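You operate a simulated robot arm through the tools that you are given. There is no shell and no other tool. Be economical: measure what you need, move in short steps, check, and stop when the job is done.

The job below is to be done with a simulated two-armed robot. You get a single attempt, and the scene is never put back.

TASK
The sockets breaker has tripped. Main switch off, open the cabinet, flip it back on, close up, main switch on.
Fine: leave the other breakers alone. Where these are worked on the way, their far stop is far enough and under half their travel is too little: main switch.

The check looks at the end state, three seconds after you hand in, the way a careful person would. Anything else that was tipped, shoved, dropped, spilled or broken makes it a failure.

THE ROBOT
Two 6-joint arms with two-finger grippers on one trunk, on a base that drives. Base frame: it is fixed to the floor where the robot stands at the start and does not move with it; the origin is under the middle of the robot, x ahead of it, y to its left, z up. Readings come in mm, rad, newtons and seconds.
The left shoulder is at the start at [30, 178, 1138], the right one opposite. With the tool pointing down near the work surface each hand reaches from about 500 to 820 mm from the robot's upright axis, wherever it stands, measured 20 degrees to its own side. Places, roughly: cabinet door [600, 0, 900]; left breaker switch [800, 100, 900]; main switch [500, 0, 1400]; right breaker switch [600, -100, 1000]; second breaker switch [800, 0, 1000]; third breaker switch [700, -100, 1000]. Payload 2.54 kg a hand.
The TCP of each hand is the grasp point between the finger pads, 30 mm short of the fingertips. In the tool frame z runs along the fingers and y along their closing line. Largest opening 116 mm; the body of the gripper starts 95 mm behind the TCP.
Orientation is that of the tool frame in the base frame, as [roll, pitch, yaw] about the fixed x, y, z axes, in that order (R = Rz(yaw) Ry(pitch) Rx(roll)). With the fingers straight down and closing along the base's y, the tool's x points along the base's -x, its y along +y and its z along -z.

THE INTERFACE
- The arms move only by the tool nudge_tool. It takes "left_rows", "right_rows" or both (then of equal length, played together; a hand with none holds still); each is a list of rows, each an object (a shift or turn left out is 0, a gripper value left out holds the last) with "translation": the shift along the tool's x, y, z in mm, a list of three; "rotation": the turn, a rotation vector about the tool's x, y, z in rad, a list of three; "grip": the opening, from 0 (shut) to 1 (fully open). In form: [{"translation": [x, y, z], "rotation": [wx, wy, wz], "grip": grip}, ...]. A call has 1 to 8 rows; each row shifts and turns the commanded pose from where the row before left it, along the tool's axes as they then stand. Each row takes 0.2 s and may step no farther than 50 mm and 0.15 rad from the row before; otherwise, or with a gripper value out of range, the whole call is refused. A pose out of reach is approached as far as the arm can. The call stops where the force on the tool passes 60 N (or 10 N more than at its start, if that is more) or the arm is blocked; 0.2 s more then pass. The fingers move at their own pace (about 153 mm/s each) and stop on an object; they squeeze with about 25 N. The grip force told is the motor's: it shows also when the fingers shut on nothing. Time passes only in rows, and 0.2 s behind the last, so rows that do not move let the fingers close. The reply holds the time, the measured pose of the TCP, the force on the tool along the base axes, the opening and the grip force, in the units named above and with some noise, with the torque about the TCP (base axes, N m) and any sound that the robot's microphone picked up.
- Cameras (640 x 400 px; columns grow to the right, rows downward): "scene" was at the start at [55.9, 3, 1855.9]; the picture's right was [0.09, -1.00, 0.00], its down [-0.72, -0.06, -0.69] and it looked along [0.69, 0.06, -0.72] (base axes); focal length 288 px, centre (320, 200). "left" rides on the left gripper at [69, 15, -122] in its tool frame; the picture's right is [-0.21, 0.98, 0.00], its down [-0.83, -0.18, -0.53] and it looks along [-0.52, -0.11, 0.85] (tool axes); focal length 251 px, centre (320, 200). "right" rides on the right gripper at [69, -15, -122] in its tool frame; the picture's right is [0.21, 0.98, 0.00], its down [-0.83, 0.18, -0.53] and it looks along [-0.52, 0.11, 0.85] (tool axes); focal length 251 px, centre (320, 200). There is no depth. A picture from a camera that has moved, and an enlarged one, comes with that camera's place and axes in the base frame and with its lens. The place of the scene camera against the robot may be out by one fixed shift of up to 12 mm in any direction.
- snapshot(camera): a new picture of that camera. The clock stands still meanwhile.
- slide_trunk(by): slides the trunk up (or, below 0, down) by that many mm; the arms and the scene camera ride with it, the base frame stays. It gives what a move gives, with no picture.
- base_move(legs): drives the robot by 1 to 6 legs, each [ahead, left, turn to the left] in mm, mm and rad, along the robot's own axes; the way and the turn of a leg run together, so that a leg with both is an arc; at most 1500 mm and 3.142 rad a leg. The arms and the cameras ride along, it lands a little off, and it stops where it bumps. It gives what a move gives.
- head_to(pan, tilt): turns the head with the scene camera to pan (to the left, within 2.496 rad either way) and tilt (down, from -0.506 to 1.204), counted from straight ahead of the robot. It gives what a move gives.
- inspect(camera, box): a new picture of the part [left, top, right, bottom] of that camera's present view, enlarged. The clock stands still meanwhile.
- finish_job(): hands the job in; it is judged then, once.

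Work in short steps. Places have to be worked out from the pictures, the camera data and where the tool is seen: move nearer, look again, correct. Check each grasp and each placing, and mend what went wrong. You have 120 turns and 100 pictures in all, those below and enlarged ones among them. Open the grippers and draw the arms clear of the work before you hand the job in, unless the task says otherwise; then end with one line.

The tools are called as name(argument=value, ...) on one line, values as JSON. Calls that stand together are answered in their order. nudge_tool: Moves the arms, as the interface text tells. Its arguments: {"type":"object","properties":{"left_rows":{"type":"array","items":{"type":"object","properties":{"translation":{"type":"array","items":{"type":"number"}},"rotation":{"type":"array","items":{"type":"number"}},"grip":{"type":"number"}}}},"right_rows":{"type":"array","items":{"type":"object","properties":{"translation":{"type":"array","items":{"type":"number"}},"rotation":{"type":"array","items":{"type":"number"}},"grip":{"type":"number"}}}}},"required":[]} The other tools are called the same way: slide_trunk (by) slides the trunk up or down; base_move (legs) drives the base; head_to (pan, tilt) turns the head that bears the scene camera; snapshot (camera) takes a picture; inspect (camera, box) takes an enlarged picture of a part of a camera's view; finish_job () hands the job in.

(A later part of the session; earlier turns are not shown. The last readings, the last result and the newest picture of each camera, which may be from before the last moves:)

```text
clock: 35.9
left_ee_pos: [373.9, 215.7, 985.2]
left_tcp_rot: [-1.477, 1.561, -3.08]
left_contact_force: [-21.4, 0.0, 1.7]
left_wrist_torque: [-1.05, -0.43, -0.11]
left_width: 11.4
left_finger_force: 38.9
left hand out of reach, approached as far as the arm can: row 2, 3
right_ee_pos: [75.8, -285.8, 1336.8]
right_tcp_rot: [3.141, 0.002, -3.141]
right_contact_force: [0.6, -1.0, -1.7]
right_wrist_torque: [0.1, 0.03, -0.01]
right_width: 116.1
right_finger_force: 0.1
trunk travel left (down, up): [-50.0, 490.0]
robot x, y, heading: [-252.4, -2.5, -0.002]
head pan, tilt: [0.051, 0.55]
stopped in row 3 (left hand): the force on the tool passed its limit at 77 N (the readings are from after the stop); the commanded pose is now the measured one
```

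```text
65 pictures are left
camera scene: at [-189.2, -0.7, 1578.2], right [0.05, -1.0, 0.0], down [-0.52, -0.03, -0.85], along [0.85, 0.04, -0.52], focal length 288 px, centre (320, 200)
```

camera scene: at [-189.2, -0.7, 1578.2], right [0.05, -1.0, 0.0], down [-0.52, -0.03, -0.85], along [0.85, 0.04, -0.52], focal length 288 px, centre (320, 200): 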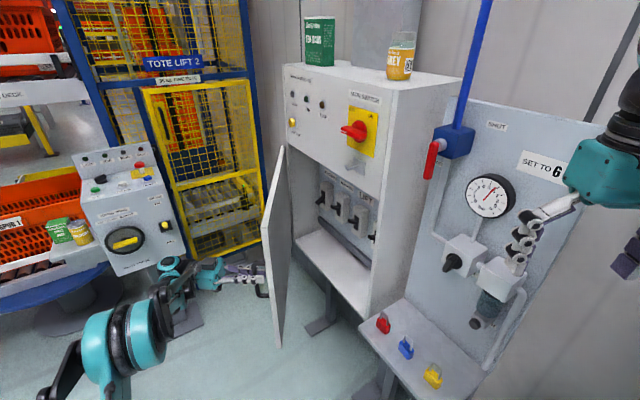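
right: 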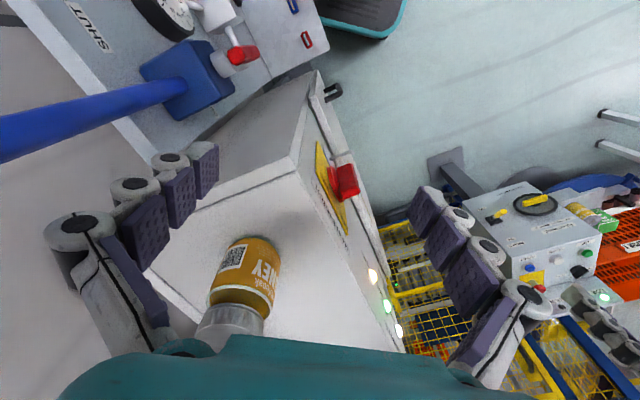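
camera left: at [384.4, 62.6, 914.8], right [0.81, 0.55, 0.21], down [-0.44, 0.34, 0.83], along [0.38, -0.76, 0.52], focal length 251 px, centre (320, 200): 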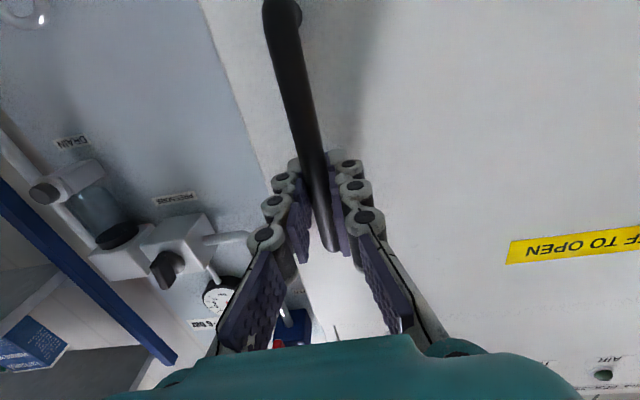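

That wrist pose is at its limit with the door about 38° open. I release the handle and back the hand away, then push the door from the inside.

nudge_tool(left_rows=[{"grip": 0.4}, {"grip": 0.4}, {"translation": [0, 0, -30]}, {"translation": [0, 0, -30]}, {"translation": [0, 0, -20]}])

snapshot(camera="left")

inspect(camera="scene", box=[200, 110, 420, 340])

```text
clock: 37.0
left_ee_pos: [377.3, 215.7, 981.3]
left_tcp_rot: [-1.543, 1.559, -3.136]
left_contact_force: [0.3, 0.4, 0.0]
left_wrist_torque: [0.01, 0.01, -0.04]
left_width: 46.4
left_finger_force: 0.0
left hand out of reach, approached as far as the arm can: row 3, 4, 5
right_ee_pos: [75.4, -282.1, 1337.6]
right_tcp_rot: [3.142, 0.001, 3.141]
right_contact_force: [-0.1, 0.3, -0.4]
right_wrist_torque: [0.01, -0.03, -0.03]
right_width: 116.0
right_finger_force: 0.0
trunk travel left (down, up): [-50.0, 490.0]
robot x, y, heading: [-253.7, 1.5, 0.001]
head pan, tilt: [0.051, 0.55]
```

```text
64 pictures are left
camera left: at [394.8, 337.7, 913.2], right [0.98, -0.03, 0.2], down [-0.16, 0.54, 0.83], along [-0.13, -0.84, 0.52], focal length 251 px, centre (320, 200)
```

left: 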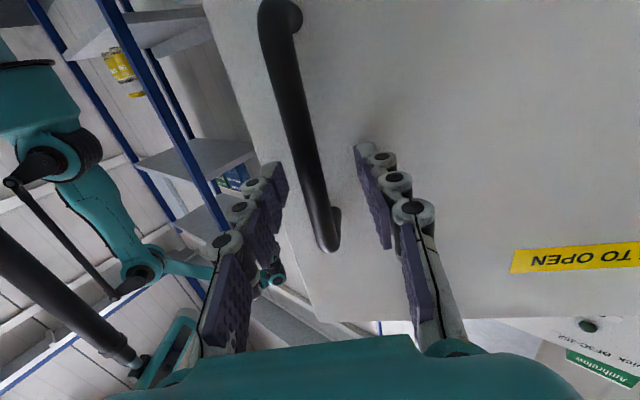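

```text
1.74 times, centred on (310, 225) of scene
camera zoom: at [-187.6, 0.6, 1578.0], right [0.05, -1.0, 0.0], down [-0.52, -0.03, -0.85], along [0.85, 0.04, -0.52], focal length 501 px, centre (337, 156)
```

zoom: 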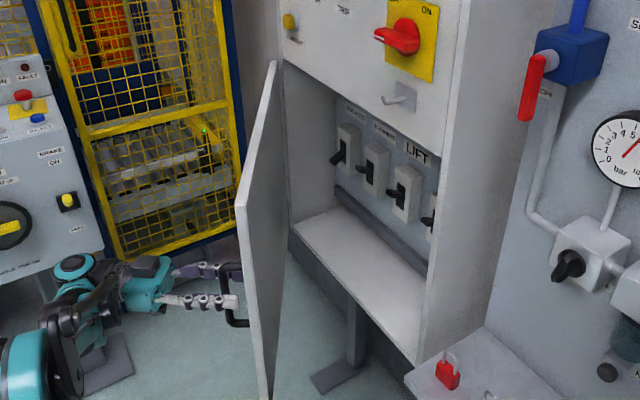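

The hand can't go further in +y here, so I slide it upward off the top of the handle and then retract.

nudge_tool(left_rows=[{"translation": [-30, 0, 0]}, {"translation": [-30, 0, 0]}, {"translation": [-30, 0, 0]}, {"translation": [-30, 0, 0]}, {"translation": [-30, 0, -20]}, {"translation": [-30, 0, -30]}])

snapshot(camera="left")

snapshot(camera="scene")

```text
clock: 38.5
left_ee_pos: [398.4, 221.3, 1162.0]
left_tcp_rot: [-1.52, 1.562, -3.099]
left_contact_force: [-0.2, 0.6, 0.3]
left_wrist_torque: [-0.02, 0.02, 0.01]
left_width: 46.4
left_finger_force: 0.0
left hand out of reach, approached as far as the arm can: row 1, 5, 6
right_ee_pos: [76.3, -281.2, 1336.6]
right_tcp_rot: [-3.14, 0.001, -3.141]
right_contact_force: [0.1, 0.8, 0.1]
right_wrist_torque: [0.03, -0.01, -0.02]
right_width: 115.9
right_finger_force: 0.1
trunk travel left (down, up): [-50.0, 490.0]
robot x, y, heading: [-253.5, 2.0, -0.003]
head pan, tilt: [0.051, 0.55]
```

```text
62 pictures are left
camera left: at [415.2, 342.8, 1091.7], right [0.98, -0.01, 0.2], down [-0.17, 0.54, 0.83], along [-0.12, -0.84, 0.52], focal length 251 px, centre (320, 200)
```

left: 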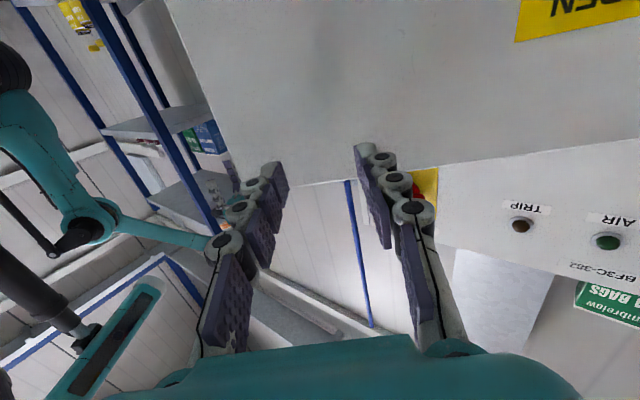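

```text
61 pictures are left
camera scene: at [-188.0, 1.0, 1578.0], right [0.05, -1.0, 0.0], down [-0.52, -0.03, -0.85], along [0.85, 0.04, -0.52], focal length 288 px, centre (320, 200)
```

scene: 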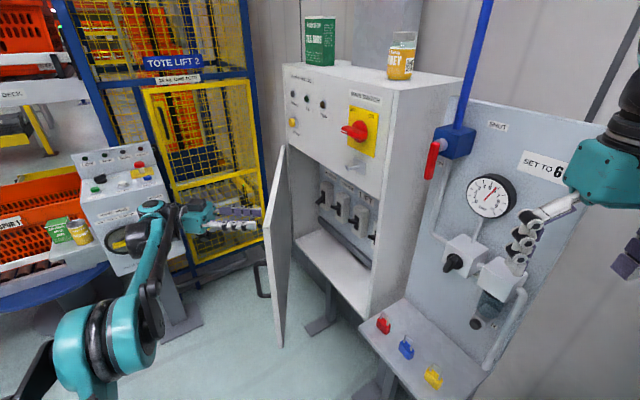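

The left hand is clear and the door, about 38° open, leaves the breaker bay accessible from my side. I bring the right arm round in front so its camera can read the labels.

nudge_tool(right_rows=[{"translation": [-28, 35, 0], "grip": 0.3}, {"translation": [-28, 35, 0]}, {"translation": [-28, 35, 0]}, {"translation": [-28, 35, 0]}, {"translation": [-28, 35, 0]}, {"translation": [-28, 35, 0]}, {"translation": [-28, 35, 0]}, {"translation": [-28, 35, 0]}])

nudge_tool(right_rows=[{"rotation": [0, -0.15, 0]}, {"rotation": [0, -0.15, 0]}, {"rotation": [0, -0.15, 0]}, {"rotation": [0, -0.15, 0]}, {"rotation": [0, -0.15, 0]}, {"rotation": [0, -0.15, 0]}, {"rotation": [0, -0.15, 0]}, {"rotation": [0, -0.15, 0]}])

snapshot(camera="right")

```text
clock: 40.2
left_ee_pos: [397.6, 220.6, 1162.9]
left_tcp_rot: [-1.569, 1.563, 3.138]
left_contact_force: [-0.8, 0.4, 0.5]
left_wrist_torque: [0.02, 0.04, 0.0]
left_width: 46.2
left_finger_force: 0.0
right_ee_pos: [264.4, -19.5, 1295.1]
right_tcp_rot: [3.142, 0.001, -3.14]
right_contact_force: [-0.2, 1.5, -1.1]
right_wrist_torque: [0.03, -0.05, 0.0]
right_width: 34.9
right_finger_force: 0.0
right hand out of reach, approached as far as the arm can: row 6, 7, 8
trunk travel left (down, up): [-50.0, 490.0]
robot x, y, heading: [-254.8, -2.6, -0.003]
head pan, tilt: [0.051, 0.55]
```

```text
clock: 42.0
left_ee_pos: [399.6, 220.9, 1160.0]
left_tcp_rot: [-1.551, 1.561, -3.13]
left_contact_force: [1.1, 0.2, -0.1]
left_wrist_torque: [0.03, -0.03, 0.01]
left_width: 46.4
left_finger_force: 0.1
right_ee_pos: [263.8, -19.6, 1294.8]
right_tcp_rot: [3.138, 1.202, 3.139]
right_contact_force: [0.6, -0.2, -0.5]
right_wrist_torque: [0.01, 0.01, -0.01]
right_width: 34.8
right_finger_force: 0.0
trunk travel left (down, up): [-50.0, 490.0]
robot x, y, heading: [-254.5, -2.3, 0.002]
head pan, tilt: [0.051, 0.55]
```

```text
60 pictures are left
camera right: at [124.6, -36.0, 1273.9], right [-0.08, 0.98, -0.2], down [-0.2, 0.18, 0.96], along [0.98, 0.12, 0.18], focal length 251 px, centre (320, 200)
```

right: 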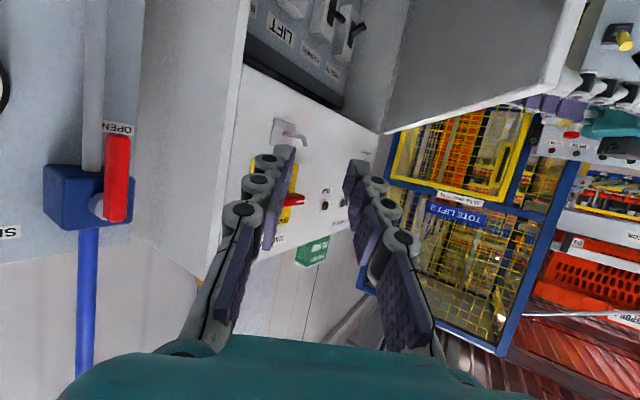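

I continue: finish levelling, yaw toward the cabinet and lower the right hand.

nudge_tool(right_rows=[{"rotation": [0, -0.15, 0], "translation": [0, 0, 30]}, {"rotation": [0, -0.15, 0], "translation": [0, 0, 30]}, {"rotation": [0, -0.07, 0]}, {"rotation": [0.1, 0, 0], "translation": [45, 0, 0]}, {"rotation": [0.1, 0, 0], "translation": [45, 0, 0]}, {"rotation": [0.1, 0, 0], "translation": [45, 0, 0]}, {"rotation": [0.1, 0, 0], "translation": [45, 0, 0]}, {"rotation": [0.1, 0, 0], "translation": [45, 0, 0]}])

snapshot(camera="right")

snapshot(camera="scene")

```text
clock: 43.9
left_ee_pos: [400.8, 221.9, 1159.8]
left_tcp_rot: [-1.482, 1.558, -3.062]
left_contact_force: [0.5, 0.6, -0.7]
left_wrist_torque: [-0.05, 0.03, 0.0]
left_width: 46.4
left_finger_force: 0.1
right_ee_pos: [321.4, -20.0, 1050.7]
right_tcp_rot: [-2.15, 1.569, -2.65]
right_contact_force: [-0.6, 0.5, 0.0]
right_wrist_torque: [0.0, -0.02, -0.04]
right_width: 34.9
right_finger_force: 0.1
trunk travel left (down, up): [-50.0, 490.0]
robot x, y, heading: [-255.0, -0.3, 0.005]
head pan, tilt: [0.051, 0.55]
```

```text
59 pictures are left
camera right: at [207.4, 25.4, 981.7], right [0.47, 0.86, -0.22], down [-0.38, 0.42, 0.83], along [0.8, -0.3, 0.52], focal length 251 px, centre (320, 200)
```

right: 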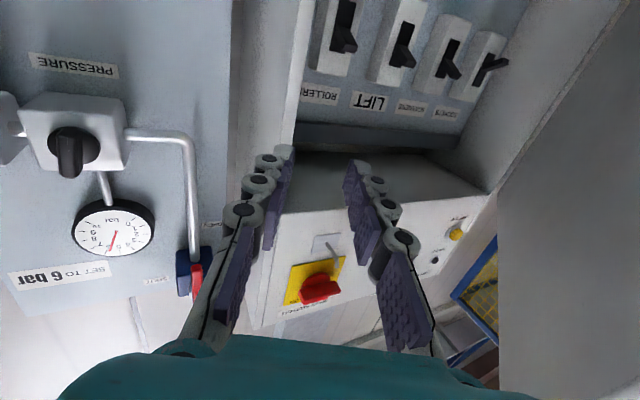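

```text
58 pictures are left
camera scene: at [-186.2, 1.8, 1577.9], right [0.05, -1.0, 0.0], down [-0.52, -0.03, -0.85], along [0.85, 0.04, -0.52], focal length 288 px, centre (320, 200)
```

scene: 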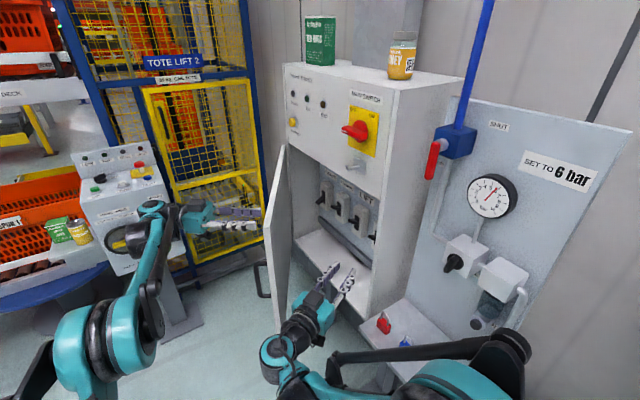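

Four breakers are visible. I enlarge them to read the labels and lever states.

inspect(camera="right", box=[290, 0, 530, 150])

inspect(camera="scene", box=[290, 160, 400, 270])

```text
2.67 times, centred on (410, 75) of right
camera zoom: at [207.4, 25.4, 981.7], right [0.47, 0.86, -0.22], down [-0.38, 0.42, 0.83], along [0.8, -0.3, 0.52], focal length 670 px, centre (80, 533)
```

zoom: 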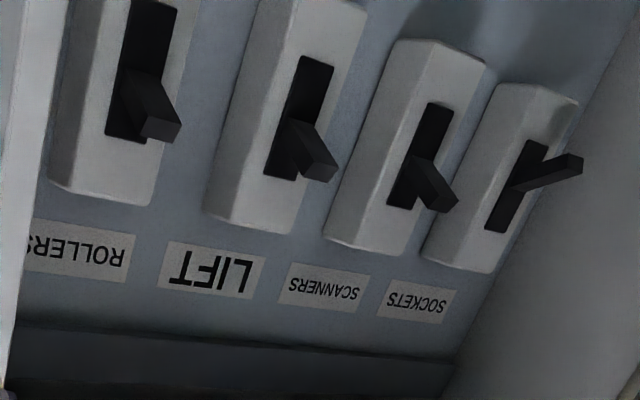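

```text
3.64 times, centred on (345, 215) of scene
camera zoom: at [-186.2, 1.8, 1577.9], right [0.05, -1.0, 0.0], down [-0.52, -0.03, -0.85], along [0.85, 0.04, -0.52], focal length 1048 px, centre (229, 146)
```

zoom: 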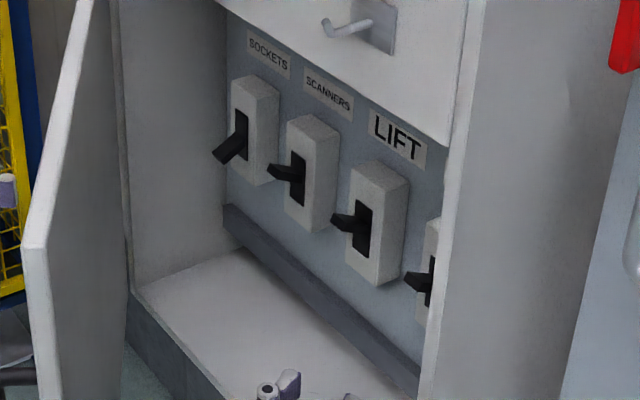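

SOCKETS is the leftmost breaker, its lever pointing down at about [849,66,932] while the other three point up. The left arm is better placed for it with the door wider, so I lift the left hand over the door height and retrace the right arm toward its stow.

nudge_tool(left_rows=[{"translation": [-40, 0, 0]}, {"translation": [-40, 0, 0]}, {"translation": [-40, 0, 0]}, {"translation": [0, -40, 0]}, {"translation": [0, -40, 0]}, {"translation": [0, -40, 0]}, {"translation": [0, -40, 0]}, {"translation": [0, -40, 0]}], right_rows=[{"rotation": [-0.1, 0, 0], "translation": [-45, 0, 0]}, {"rotation": [-0.1, 0, 0], "translation": [-45, 0, 0]}, {"rotation": [-0.1, 0, 0], "translation": [-45, 0, 0]}, {"rotation": [-0.1, 0, 0], "translation": [-45, 0, 0]}, {"rotation": [-0.1, 0, 0], "translation": [-45, 0, 0]}, {"rotation": [0, 0.15, 0]}, {"rotation": [0, 0.15, 0]}, {"rotation": [0, 0.15, 0]}])

nudge_tool(right_rows=[{"rotation": [0, 0.15, 0]}, {"rotation": [0, 0.15, 0]}, {"rotation": [0, 0.15, 0]}, {"rotation": [0, 0.15, 0]}, {"rotation": [0, 0.15, 0]}, {"rotation": [0, 0.15, 0]}, {"rotation": [0, 0.15, 0]}, {"rotation": [0, 0.07, 0]}])

nudge_tool(right_rows=[{"translation": [24, -33, -10]}, {"translation": [24, -33, -10]}, {"translation": [24, -33, -10]}, {"translation": [24, -33, -10]}, {"translation": [24, -33, 0]}, {"translation": [24, -33, 0]}, {"translation": [24, -33, 0]}, {"translation": [24, -33, 0]}])

snapshot(camera="scene")

```text
clock: 45.6
left_ee_pos: [239.0, 142.4, 1284.1]
left_tcp_rot: [-1.569, 1.559, 3.121]
left_contact_force: [-0.6, -0.4, -0.6]
left_wrist_torque: [0.01, 0.03, 0.05]
left_width: 46.4
left_finger_force: 0.1
left hand out of reach, approached as far as the arm can: row 1, 4, 5, 6, 7, 8
right_ee_pos: [320.4, -20.0, 1277.8]
right_tcp_rot: [3.142, 1.119, -3.139]
right_contact_force: [0.0, -1.1, 0.0]
right_wrist_torque: [-0.01, -0.01, 0.0]
right_width: 34.9
right_finger_force: 0.1
trunk travel left (down, up): [-50.0, 490.0]
robot x, y, heading: [-250.1, -0.5, 0.003]
head pan, tilt: [0.051, 0.55]
```

```text
clock: 47.5
left_ee_pos: [238.3, 141.9, 1285.7]
left_tcp_rot: [-1.576, 1.562, 3.117]
left_contact_force: [-1.1, -0.4, 0.7]
left_wrist_torque: [0.01, -0.01, 0.08]
left_width: 46.1
left_finger_force: 0.0
right_ee_pos: [296.1, -27.4, 1251.6]
right_tcp_rot: [3.141, -0.001, -3.138]
right_contact_force: [-0.8, -1.4, 0.2]
right_wrist_torque: [0.0, -0.06, 0.0]
right_width: 34.7
right_finger_force: 0.1
right hand out of reach, approached as far as the arm can: row 7, 8
trunk travel left (down, up): [-50.0, 490.0]
robot x, y, heading: [-254.2, -0.5, -0.0]
head pan, tilt: [0.051, 0.55]
```

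```text
clock: 49.2
left_ee_pos: [242.1, 142.1, 1283.5]
left_tcp_rot: [-1.575, 1.559, 3.116]
left_contact_force: [0.4, -0.3, -0.7]
left_wrist_torque: [0.02, -0.04, 0.04]
left_width: 46.2
left_finger_force: 0.0
right_ee_pos: [104.1, -291.2, 1288.9]
right_tcp_rot: [3.141, 0.0, -3.138]
right_contact_force: [-0.4, 0.0, 0.3]
right_wrist_torque: [-0.02, 0.01, -0.04]
right_width: 34.8
right_finger_force: 0.1
trunk travel left (down, up): [-50.0, 490.0]
robot x, y, heading: [-252.2, 0.3, 0.0]
head pan, tilt: [0.051, 0.55]
```

```text
55 pictures are left
camera scene: at [-188.3, 0.1, 1578.1], right [0.05, -1.0, 0.0], down [-0.52, -0.03, -0.85], along [0.85, 0.04, -0.52], focal length 288 px, centre (320, 200)
```

scene: 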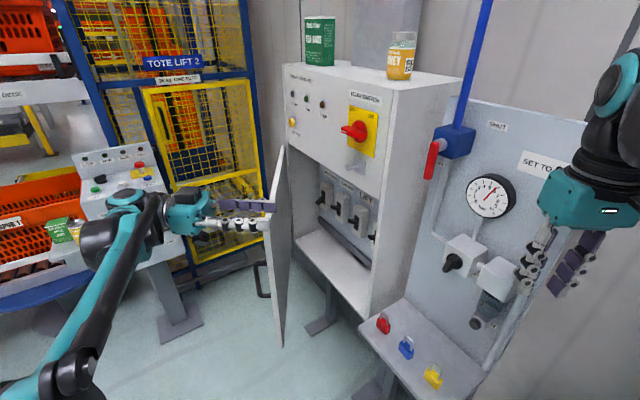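

Both hands are clear. I yaw the left tool to point along +x while moving forward above the door height, on the inner side.

nudge_tool(left_rows=[{"translation": [0, 20, 4], "rotation": [-0.15, 0, 0], "grip": 0}, {"translation": [0, 20, 7], "rotation": [-0.15, 0, 0]}, {"translation": [0, 19, 10], "rotation": [-0.15, 0, 0]}, {"translation": [0, 18, 13], "rotation": [-0.15, 0, 0]}, {"translation": [0, 15, 15], "rotation": [-0.15, 0, 0]}, {"translation": [0, 13, 16], "rotation": [-0.15, 0, 0]}, {"translation": [0, 10, 18], "rotation": [-0.15, 0, 0]}, {"translation": [0, 8, 18], "rotation": [-0.15, 0, 0]}])

snapshot(camera="scene")

```text
clock: 51.0
left_ee_pos: [405.4, 108.7, 1282.4]
left_tcp_rot: [-2.839, 1.56, 3.049]
left_contact_force: [-0.7, 0.6, 0.3]
left_wrist_torque: [0.0, -0.02, -0.04]
left_width: 0.0
left_finger_force: 25.3
right_ee_pos: [106.2, -291.5, 1288.6]
right_tcp_rot: [3.141, 0.0, 3.14]
right_contact_force: [-0.3, 0.3, 0.7]
right_wrist_torque: [0.01, 0.01, -0.03]
right_width: 34.6
right_finger_force: 0.1
trunk travel left (down, up): [-50.0, 490.0]
robot x, y, heading: [-252.9, 2.5, -0.004]
head pan, tilt: [0.051, 0.55]
```

```text
54 pictures are left
camera scene: at [-187.5, 0.1, 1578.0], right [0.05, -1.0, 0.0], down [-0.52, -0.03, -0.85], along [0.85, 0.04, -0.52], focal length 288 px, centre (320, 200)
```

scene: 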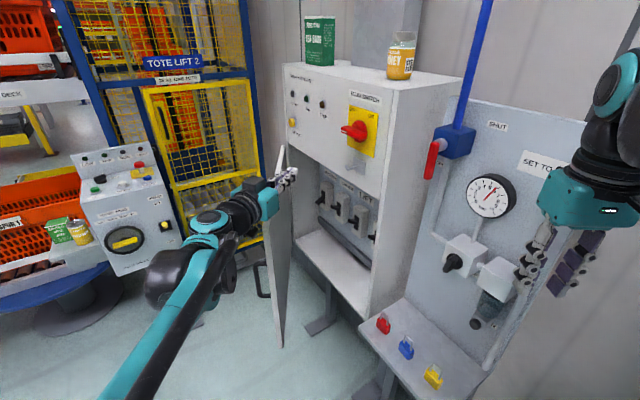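

The door's free edge is now seen at about (336,152), so it is about 30° open. I pitch the left tool down about 45°, then dip only the closed fingers behind the door's top edge on the inner side.

nudge_tool(left_rows=[{"translation": [0, -8, 3], "rotation": [0, 0.15, 0]}, {"translation": [0, -8, 3], "rotation": [0, 0.15, 0]}, {"translation": [0, -8, 3], "rotation": [0, 0.15, 0]}, {"rotation": [0, 0.15, 0]}, {"rotation": [0, 0.15, 0]}])

snapshot(camera="left")

inspect(camera="scene", box=[200, 100, 400, 250])

```text
clock: 52.2
left_ee_pos: [404.8, 83.4, 1280.6]
left_tcp_rot: [-3.136, 0.807, 2.748]
left_contact_force: [0.3, 0.4, -0.4]
left_wrist_torque: [-0.01, 0.0, 0.04]
left_width: 0.0
left_finger_force: 24.9
right_ee_pos: [106.0, -290.7, 1287.2]
right_tcp_rot: [-3.141, 0.001, 3.141]
right_contact_force: [-0.3, 0.2, 0.1]
right_wrist_torque: [0.02, 0.02, 0.02]
right_width: 34.8
right_finger_force: 0.1
trunk travel left (down, up): [-50.0, 490.0]
robot x, y, heading: [-255.2, 0.4, -0.001]
head pan, tilt: [0.051, 0.55]
```

```text
53 pictures are left
camera left: at [286.3, 151.0, 1314.4], right [0.51, 0.84, 0.15], down [0.1, -0.24, 0.97], along [0.85, -0.48, -0.21], focal length 251 px, centre (320, 200)
```

left: 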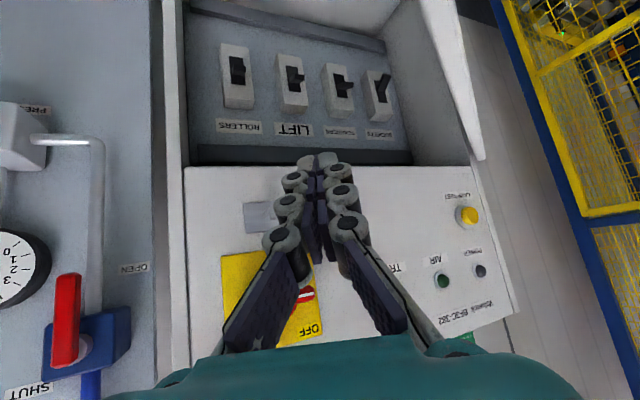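

```text
2.67 times, centred on (300, 175) of scene
camera zoom: at [-186.7, 0.2, 1578.0], right [0.05, -1.0, 0.0], down [-0.52, -0.03, -0.85], along [0.85, 0.04, -0.52], focal length 769 px, centre (373, 267)
```

zoom: 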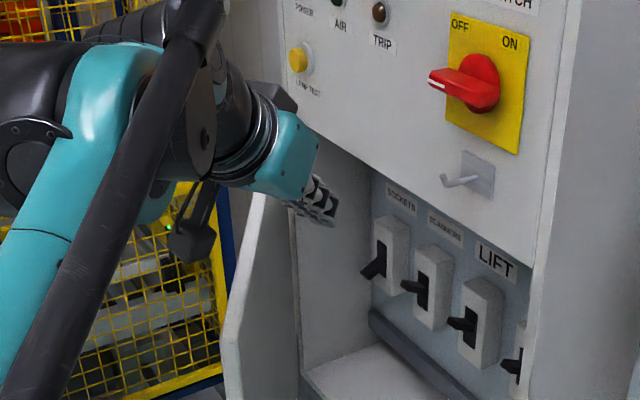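

The fingers are on the inner side of the door. I descend 108 mm so the tips dip below the door top, then look.

nudge_tool(left_rows=[{"translation": [26, 0, 25]}, {"translation": [26, 0, 25]}, {"translation": [26, 0, 25]}])

inspect(camera="scene", box=[200, 100, 400, 250])

snapshot(camera="left")

```text
clock: 53.0
left_ee_pos: [404.0, 83.7, 1171.0]
left_tcp_rot: [-3.135, 0.812, 2.749]
left_contact_force: [0.1, 1.1, 1.3]
left_wrist_torque: [0.02, -0.01, -0.02]
left_width: 0.0
left_finger_force: 25.2
right_ee_pos: [105.4, -291.3, 1289.2]
right_tcp_rot: [3.141, -0.001, -3.14]
right_contact_force: [-0.3, -0.7, -0.3]
right_wrist_torque: [0.0, -0.02, -0.05]
right_width: 34.7
right_finger_force: 0.2
trunk travel left (down, up): [-50.0, 490.0]
robot x, y, heading: [-255.2, -0.7, 0.001]
head pan, tilt: [0.051, 0.55]
```

```text
2.67 times, centred on (300, 175) of scene
camera zoom: at [-187.0, 0.6, 1578.0], right [0.05, -1.0, 0.0], down [-0.52, -0.03, -0.85], along [0.85, 0.04, -0.52], focal length 769 px, centre (373, 267)
```

zoom: 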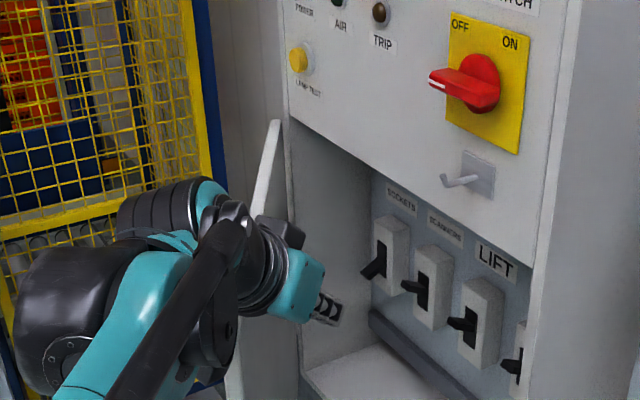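

```text
50 pictures are left
camera left: at [285.0, 150.3, 1204.9], right [0.51, 0.84, 0.15], down [0.1, -0.23, 0.97], along [0.85, -0.48, -0.2], focal length 251 px, centre (320, 200)
```

left: 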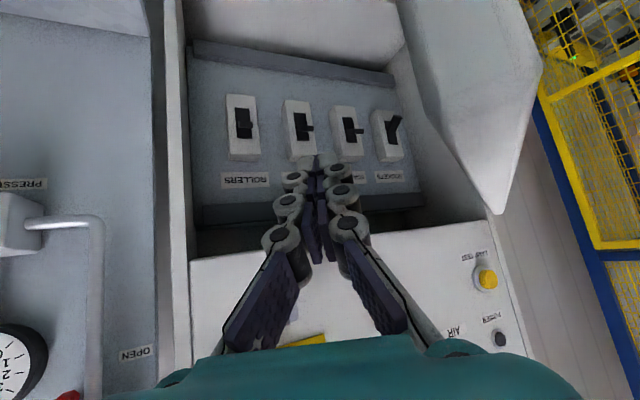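

The fingers sit inside the door near its free edge. I sweep toward +y along the door's arc.

nudge_tool(left_rows=[{"translation": [6, 30, -6]}, {"translation": [6, 30, -6]}, {"translation": [6, 30, -6]}, {"translation": [5, 30, -6]}, {"translation": [5, 30, -6]}])

snapshot(camera="scene")

```text
clock: 54.2
left_ee_pos: [424.5, 238.6, 1173.4]
left_tcp_rot: [-3.135, 0.811, 2.75]
left_contact_force: [-0.2, 1.7, 0.0]
left_wrist_torque: [0.01, 0.0, -0.01]
left_width: 0.0
left_finger_force: 25.4
right_ee_pos: [105.1, -289.8, 1289.9]
right_tcp_rot: [3.141, 0.0, 3.14]
right_contact_force: [-0.7, 0.4, 0.4]
right_wrist_torque: [-0.01, 0.03, 0.0]
right_width: 35.1
right_finger_force: 0.0
trunk travel left (down, up): [-50.0, 490.0]
robot x, y, heading: [-255.5, 0.7, -0.001]
head pan, tilt: [0.051, 0.55]
```

```text
49 pictures are left
camera scene: at [-187.3, 1.6, 1578.0], right [0.05, -1.0, 0.0], down [-0.52, -0.03, -0.85], along [0.85, 0.04, -0.52], focal length 288 px, centre (320, 200)
```

scene: 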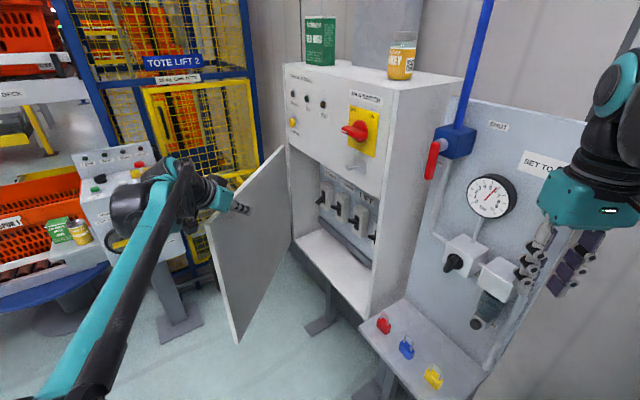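

The door follows nicely. I continue sweeping to open it wider.

nudge_tool(left_rows=[{"translation": [3, 30, -3]}, {"translation": [3, 30, -3]}, {"translation": [3, 30, -3]}, {"translation": [0, 28, 0]}, {"translation": [-3, 30, 3]}, {"translation": [-3, 30, 3]}])

snapshot(camera="scene")

```text
clock: 55.6
left_ee_pos: [491.7, 404.4, 1172.3]
left_tcp_rot: [-3.135, 0.813, 2.748]
left_contact_force: [0.4, -0.2, 0.3]
left_wrist_torque: [-0.02, 0.02, -0.03]
left_width: 0.0
left_finger_force: 25.6
right_ee_pos: [107.1, -289.5, 1289.0]
right_tcp_rot: [-3.141, 0.0, 3.141]
right_contact_force: [0.9, 0.1, 0.9]
right_wrist_torque: [-0.05, 0.01, 0.0]
right_width: 35.0
right_finger_force: 0.1
trunk travel left (down, up): [-50.0, 490.0]
robot x, y, heading: [-251.4, 0.4, -0.001]
head pan, tilt: [0.051, 0.55]
```

```text
48 pictures are left
camera scene: at [-186.7, 1.7, 1578.0], right [0.05, -1.0, 0.0], down [-0.52, -0.03, -0.85], along [0.85, 0.04, -0.52], focal length 288 px, centre (320, 200)
```

scene: 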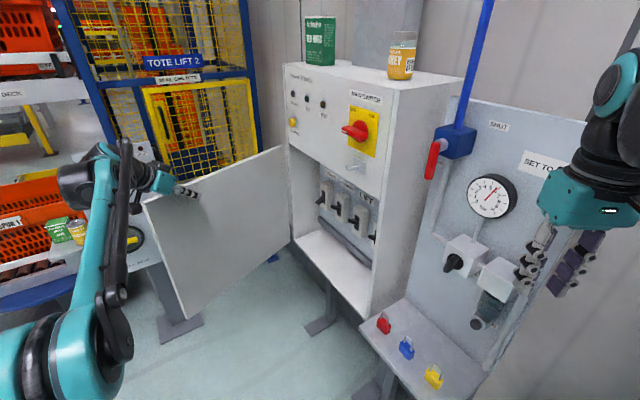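

The door is about 70° open and stays put. I level the left hand and move it back and down in front of the opening, then I'll drive forward.

nudge_tool(left_rows=[{"translation": [0, -34, 0], "rotation": [0, -0.15, 0]}, {"translation": [0, -34, 0], "rotation": [0, -0.15, 0]}, {"translation": [0, -34, 0], "rotation": [0, -0.15, 0]}, {"translation": [0, -34, 0], "rotation": [0, -0.15, 0]}, {"translation": [0, -34, 0], "rotation": [0, -0.15, 0]}, {"translation": [34, -34, 5]}, {"translation": [34, -34, 5]}, {"translation": [34, -34, 5]}])

nudge_tool(left_rows=[{"translation": [35, -30, 5]}, {"translation": [35, 0, 0]}])

snapshot(camera="scene")

snapshot(camera="left")

```text
clock: 57.5
left_ee_pos: [399.0, 148.4, 1069.7]
left_tcp_rot: [-2.754, 1.561, 3.131]
left_contact_force: [0.6, -0.1, 0.1]
left_wrist_torque: [-0.03, -0.01, -0.01]
left_width: 0.2
left_finger_force: 25.1
right_ee_pos: [105.9, -291.5, 1288.6]
right_tcp_rot: [-3.142, 0.001, -3.141]
right_contact_force: [0.5, -0.4, 0.7]
right_wrist_torque: [0.02, 0.03, -0.02]
right_width: 34.8
right_finger_force: 0.0
trunk travel left (down, up): [-50.0, 490.0]
robot x, y, heading: [-256.2, 1.0, 0.001]
head pan, tilt: [0.051, 0.55]
```

```text
clock: 58.0
left_ee_pos: [392.0, 116.9, 999.3]
left_tcp_rot: [-2.693, 1.56, -3.092]
left_contact_force: [0.7, -0.2, -0.6]
left_wrist_torque: [-0.07, -0.01, -0.03]
left_width: 0.0
left_finger_force: 24.5
right_ee_pos: [105.9, -290.8, 1289.3]
right_tcp_rot: [-3.14, 0.0, 3.141]
right_contact_force: [-0.5, -0.5, 0.4]
right_wrist_torque: [-0.02, 0.01, -0.01]
right_width: 34.9
right_finger_force: 0.0
trunk travel left (down, up): [-50.0, 490.0]
robot x, y, heading: [-256.5, -0.7, 0.001]
head pan, tilt: [0.051, 0.55]
```

```text
47 pictures are left
camera scene: at [-186.8, 1.4, 1578.0], right [0.05, -1.0, 0.0], down [-0.52, -0.03, -0.85], along [0.85, 0.04, -0.52], focal length 288 px, centre (320, 200)
```

scene: 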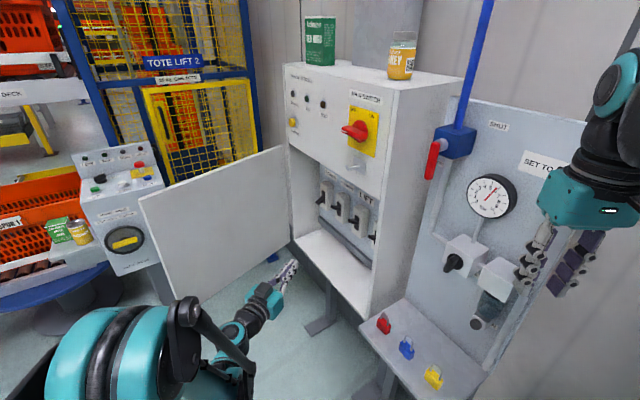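

```text
46 pictures are left
camera left: at [284.6, 179.1, 930.5], right [0.38, 0.9, 0.21], down [-0.55, 0.04, 0.83], along [0.74, -0.43, 0.51], focal length 251 px, centre (320, 200)
```

left: 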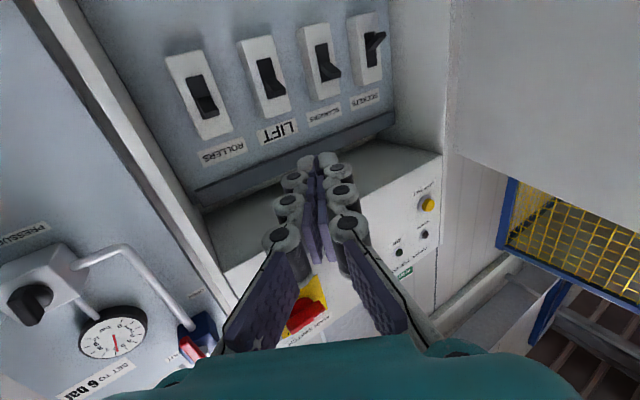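

Driving forward would bring the stowed right hand near the pneumatic panel. I pull the right hand back and up first, then drive 195 mm ahead and 60 mm left.

nudge_tool(right_rows=[{"translation": [20, 0, -35]}, {"translation": [20, 0, -35]}, {"translation": [20, 0, -35]}, {"translation": [20, 0, 0]}])

base_move(legs=[[0, 60, 0], [195, 0, 0]])

snapshot(camera="scene")

snapshot(camera="left")

```text
clock: 59.0
left_ee_pos: [390.1, 117.3, 999.6]
left_tcp_rot: [-2.713, 1.562, -3.11]
left_contact_force: [-0.9, -0.3, 0.1]
left_wrist_torque: [-0.02, 0.06, -0.01]
left_width: 0.1
left_finger_force: 24.9
right_ee_pos: [24.2, -290.2, 1394.3]
right_tcp_rot: [3.141, 0.002, -3.14]
right_contact_force: [0.0, 0.5, 0.0]
right_wrist_torque: [-0.06, 0.0, 0.0]
right_width: 35.0
right_finger_force: 0.2
trunk travel left (down, up): [-50.0, 490.0]
robot x, y, heading: [-253.0, -2.2, -0.002]
head pan, tilt: [0.051, 0.55]
```

```text
clock: 61.2
left_ee_pos: [588.5, 180.5, 997.7]
left_tcp_rot: [-2.742, 1.56, -3.138]
left_contact_force: [-0.1, 0.4, -0.6]
left_wrist_torque: [-0.03, -0.01, -0.03]
left_width: 0.0
left_finger_force: 25.1
right_ee_pos: [224.9, -229.3, 1393.1]
right_tcp_rot: [3.14, 0.0, -3.138]
right_contact_force: [0.3, 0.2, 0.4]
right_wrist_torque: [0.0, 0.08, 0.01]
right_width: 34.5
right_finger_force: 0.1
trunk travel left (down, up): [-50.0, 490.0]
robot x, y, heading: [-58.9, 61.0, -0.001]
head pan, tilt: [0.051, 0.55]
```

```text
45 pictures are left
camera scene: at [10.1, 61.7, 1577.9], right [0.05, -1.0, 0.0], down [-0.52, -0.03, -0.85], along [0.85, 0.05, -0.52], focal length 288 px, centre (320, 200)
```

scene: 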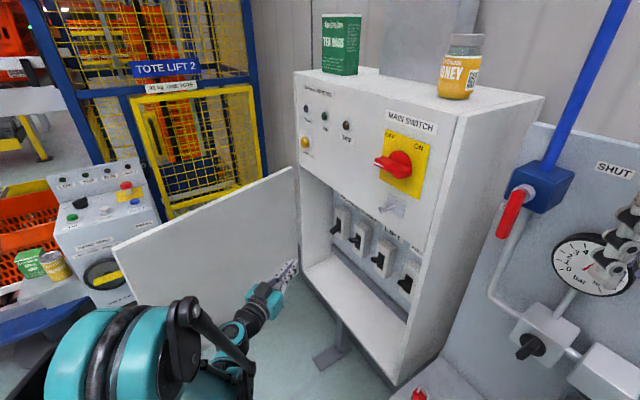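

```text
44 pictures are left
camera left: at [480.8, 241.5, 930.6], right [0.38, 0.9, 0.21], down [-0.55, 0.04, 0.83], along [0.74, -0.43, 0.51], focal length 251 px, centre (320, 200)
```

left: 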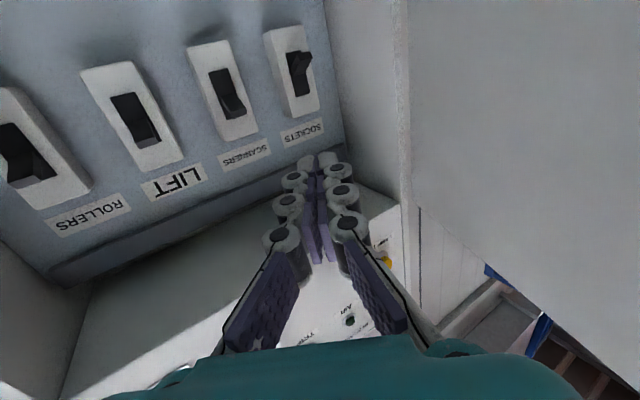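

Now in front of the bay. I zoom both views on the SOCKETS breaker.

inspect(camera="left", box=[180, 10, 360, 150])

inspect(camera="scene", box=[310, 180, 400, 280])

```text
2.86 times, centred on (270, 80) of left
camera zoom: at [480.8, 241.5, 930.6], right [0.38, 0.9, 0.21], down [-0.55, 0.04, 0.83], along [0.74, -0.43, 0.51], focal length 718 px, centre (463, 543)
```

zoom: 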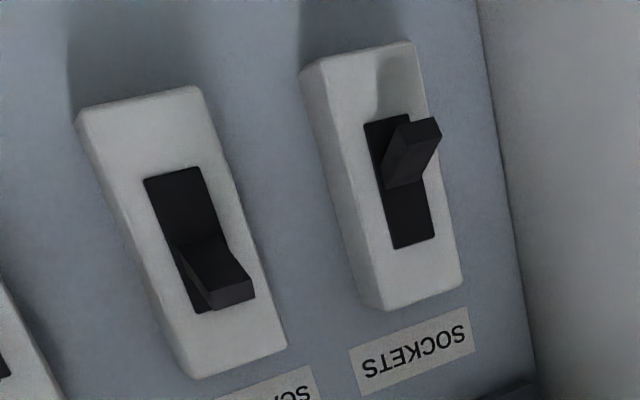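

```text
4.00 times, centred on (355, 230) of scene
camera zoom: at [10.1, 61.7, 1577.9], right [0.05, -1.0, 0.0], down [-0.52, -0.03, -0.85], along [0.85, 0.05, -0.52], focal length 1153 px, centre (180, 80)
```

zoom: 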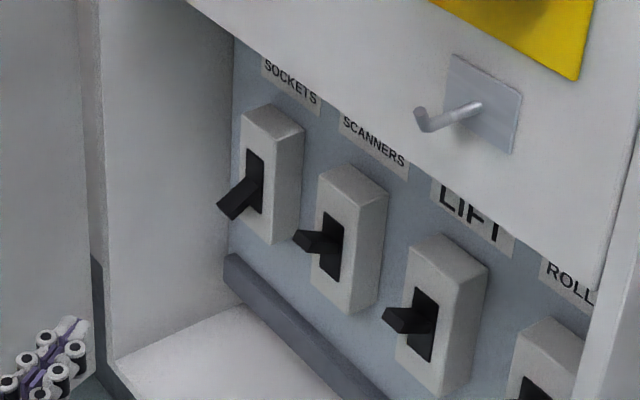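

The lever tip is at about (845,67,938) and its pivot at about (858,40,958). I approach at z ≈ 908 under the lever, stopping 60 mm short.

nudge_tool(left_rows=[{"translation": [18, -3, 38]}, {"translation": [18, -3, 38]}, {"translation": [18, -3, 38]}, {"translation": [18, -3, 38]}, {"translation": [18, -3, 38]}])

snapshot(camera="left")

inspect(camera="scene", box=[280, 160, 440, 320])

```text
clock: 62.4
left_ee_pos: [757.6, 95.1, 908.3]
left_tcp_rot: [-2.746, 1.558, -3.139]
left_contact_force: [0.3, 0.0, -0.4]
left_wrist_torque: [-0.02, 0.02, 0.01]
left_width: 0.0
left_finger_force: 25.5
right_ee_pos: [223.8, -229.5, 1393.4]
right_tcp_rot: [3.141, -0.001, -3.138]
right_contact_force: [0.3, 0.1, 0.1]
right_wrist_torque: [0.01, 0.04, 0.02]
right_width: 34.8
right_finger_force: 0.1
trunk travel left (down, up): [-50.0, 490.0]
robot x, y, heading: [-54.2, 61.0, 0.008]
head pan, tilt: [0.051, 0.55]
```

```text
41 pictures are left
camera left: at [650.8, 155.4, 839.5], right [0.38, 0.9, 0.21], down [-0.55, 0.04, 0.83], along [0.74, -0.43, 0.51], focal length 251 px, centre (320, 200)
```

left: 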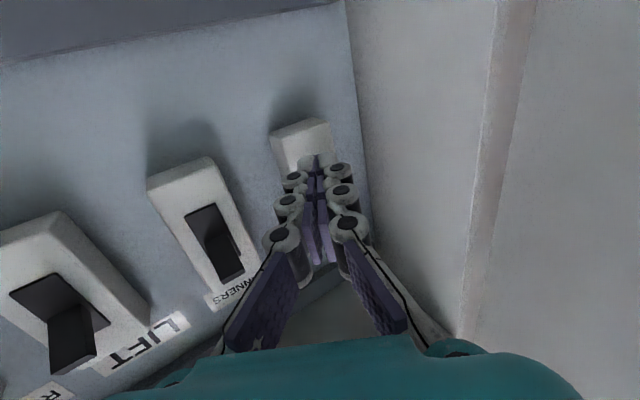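

```text
2.50 times, centred on (360, 240) of scene
camera zoom: at [9.8, 61.3, 1578.0], right [0.05, -1.0, 0.0], down [-0.52, -0.03, -0.85], along [0.85, 0.05, -0.52], focal length 721 px, centre (220, 100)
```

zoom: 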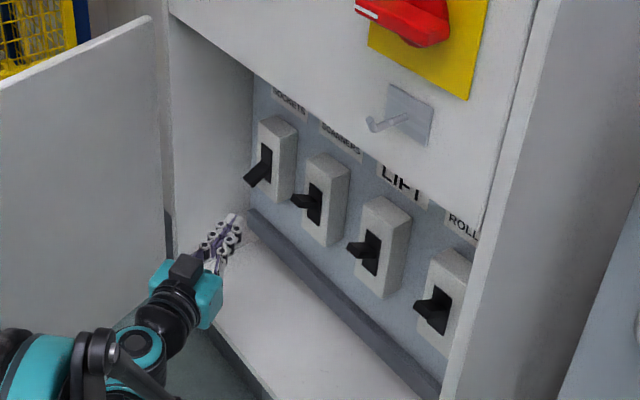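

On course. I advance 52 mm and check against the lever in the scene view.

nudge_tool(left_rows=[{"translation": [0, -1, 26]}, {"translation": [0, -1, 26]}])

inspect(camera="scene", box=[310, 180, 400, 280])

snapshot(camera="left")

```text
clock: 63.0
left_ee_pos: [804.4, 71.0, 906.8]
left_tcp_rot: [-2.733, 1.56, -3.129]
left_contact_force: [0.2, -0.2, -0.4]
left_wrist_torque: [0.02, 0.01, 0.0]
left_width: 0.0
left_finger_force: 24.3
right_ee_pos: [224.1, -229.2, 1392.9]
right_tcp_rot: [3.141, 0.0, -3.138]
right_contact_force: [-0.1, -0.8, 0.3]
right_wrist_torque: [0.0, 0.04, -0.02]
right_width: 34.9
right_finger_force: 0.1
trunk travel left (down, up): [-50.0, 490.0]
robot x, y, heading: [-56.1, 63.9, -0.001]
head pan, tilt: [0.051, 0.55]
```

```text
4.00 times, centred on (355, 230) of scene
camera zoom: at [8.7, 61.5, 1578.0], right [0.05, -1.0, 0.0], down [-0.52, -0.03, -0.85], along [0.85, 0.05, -0.52], focal length 1153 px, centre (180, 80)
```

zoom: 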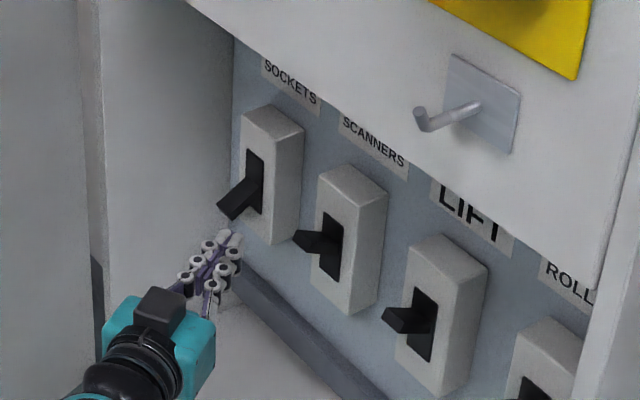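

```text
38 pictures are left
camera left: at [697.7, 132.7, 839.3], right [0.38, 0.9, 0.21], down [-0.55, 0.04, 0.83], along [0.74, -0.43, 0.51], focal length 251 px, centre (320, 200)
```

left: 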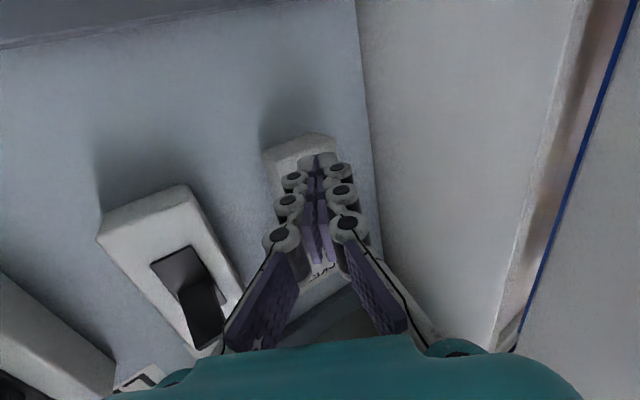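

The tips are below and just short of the lever. I advance 14 mm, then lift in small steps, watching the force.

nudge_tool(left_rows=[{"translation": [0, -1, 14]}, {"translation": [-10, 0, 0]}, {"translation": [-10, 0, 0]}, {"translation": [-8, 0, 0]}])

inspect(camera="scene", box=[310, 180, 400, 280])

```text
clock: 64.0
left_ee_pos: [816.4, 66.3, 935.6]
left_tcp_rot: [-2.743, 1.559, -3.138]
left_contact_force: [0.2, -0.2, -1.0]
left_wrist_torque: [0.0, -0.02, 0.0]
left_width: 0.0
left_finger_force: 25.0
right_ee_pos: [224.3, -228.5, 1393.3]
right_tcp_rot: [-3.141, 0.0, -3.137]
right_contact_force: [0.0, 0.3, -0.5]
right_wrist_torque: [-0.01, 0.0, -0.04]
right_width: 34.9
right_finger_force: 0.1
trunk travel left (down, up): [-50.0, 490.0]
robot x, y, heading: [-55.0, 64.9, -0.002]
head pan, tilt: [0.051, 0.55]
```

```text
4.00 times, centred on (355, 230) of scene
camera zoom: at [8.3, 61.6, 1578.1], right [0.05, -1.0, 0.0], down [-0.52, -0.03, -0.85], along [0.85, 0.05, -0.52], focal length 1153 px, centre (180, 80)
```

zoom: 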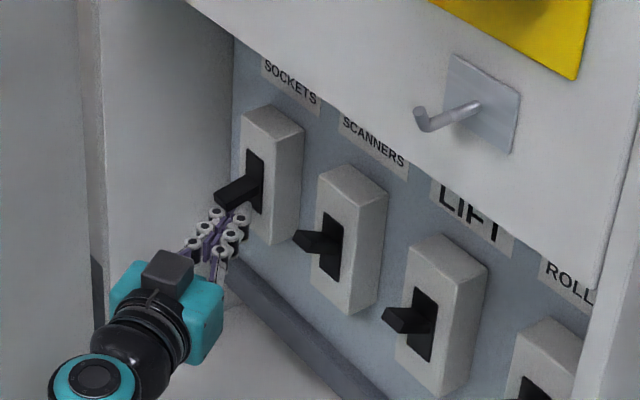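

The lever is beginning to ride up on the fingers. I lift further.

nudge_tool(left_rows=[{"translation": [-8, 0, 0]}, {"translation": [-8, 0, 0]}, {"translation": [-8, 0, 0]}])

inspect(camera="scene", box=[310, 180, 400, 280])

```text
clock: 65.0
left_ee_pos: [816.8, 66.1, 953.1]
left_tcp_rot: [3.069, 1.557, 2.675]
left_contact_force: [-3.7, 3.5, -28.6]
left_wrist_torque: [0.52, 0.62, -0.03]
left_width: 0.0
left_finger_force: 25.1
right_ee_pos: [225.4, -230.3, 1392.4]
right_tcp_rot: [-3.139, -0.001, -3.136]
right_contact_force: [0.4, 0.6, -0.7]
right_wrist_torque: [-0.01, -0.03, -0.02]
right_width: 34.8
right_finger_force: 0.0
trunk travel left (down, up): [-50.0, 490.0]
robot x, y, heading: [-58.4, 63.5, 0.009]
head pan, tilt: [0.051, 0.55]
stopped in row 3 (left hand): the force on the tool passed its limit at 63 N (the readings are from after the stop); the commanded pose is now the measured one
```

```text
4.00 times, centred on (355, 230) of scene
camera zoom: at [11.9, 62.0, 1577.8], right [0.06, -1.0, 0.0], down [-0.52, -0.03, -0.85], along [0.85, 0.05, -0.52], focal length 1153 px, centre (180, 80)
```

zoom: 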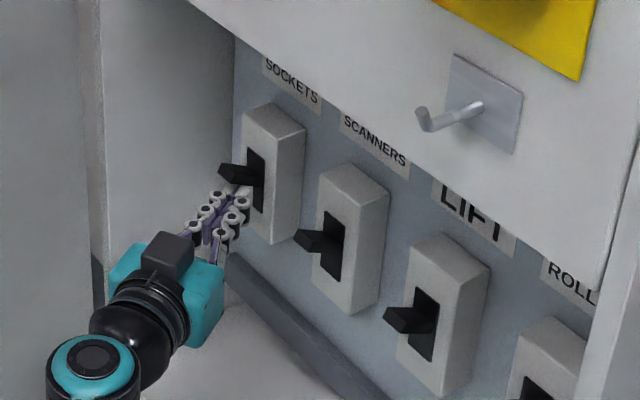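

The lever met its stop (63 N) and looks like the others. I lower the fingers and back out to see whether it holds.

nudge_tool(left_rows=[{"translation": [10, 0, 0]}, {"translation": [20, 0, 0]}, {"translation": [10, 0, -30]}, {"translation": [0, 2, -40]}, {"translation": [0, 2, -40]}, {"translation": [0, 2, -40]}])

snapshot(camera="left")

inspect(camera="scene", box=[310, 180, 420, 290])

```text
clock: 66.4
left_ee_pos: [675.8, 127.7, 920.0]
left_tcp_rot: [3.08, 1.559, 2.686]
left_contact_force: [-0.3, -0.5, 0.5]
left_wrist_torque: [-0.03, 0.02, 0.03]
left_width: 0.0
left_finger_force: 24.9
right_ee_pos: [221.6, -228.5, 1393.8]
right_tcp_rot: [-3.141, 0.0, -3.137]
right_contact_force: [-0.2, 0.9, -0.3]
right_wrist_torque: [-0.03, -0.01, 0.01]
right_width: 35.1
right_finger_force: 0.1
trunk travel left (down, up): [-50.0, 490.0]
robot x, y, heading: [-55.5, 65.5, 0.005]
head pan, tilt: [0.051, 0.55]
```

```text
35 pictures are left
camera left: at [569.7, 189.8, 851.5], right [0.38, 0.9, 0.22], down [-0.55, 0.04, 0.83], along [0.74, -0.44, 0.51], focal length 251 px, centre (320, 200)
```

left: 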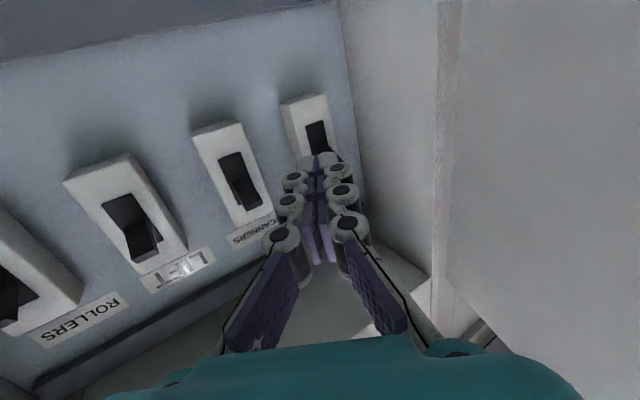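

```text
3.64 times, centred on (365, 235) of scene
camera zoom: at [7.2, 62.1, 1578.1], right [0.05, -1.0, 0.0], down [-0.52, -0.03, -0.85], along [0.85, 0.05, -0.52], focal length 1048 px, centre (156, 73)
```

zoom: 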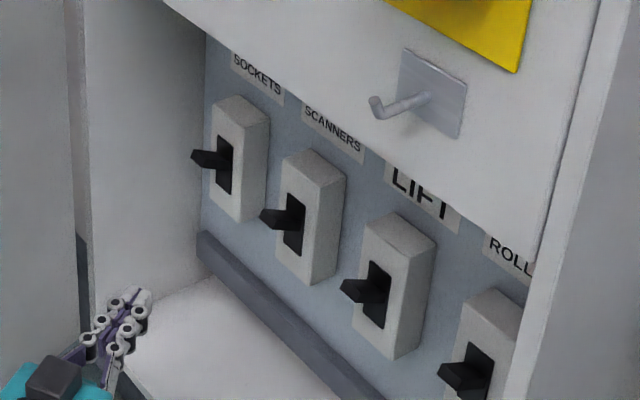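

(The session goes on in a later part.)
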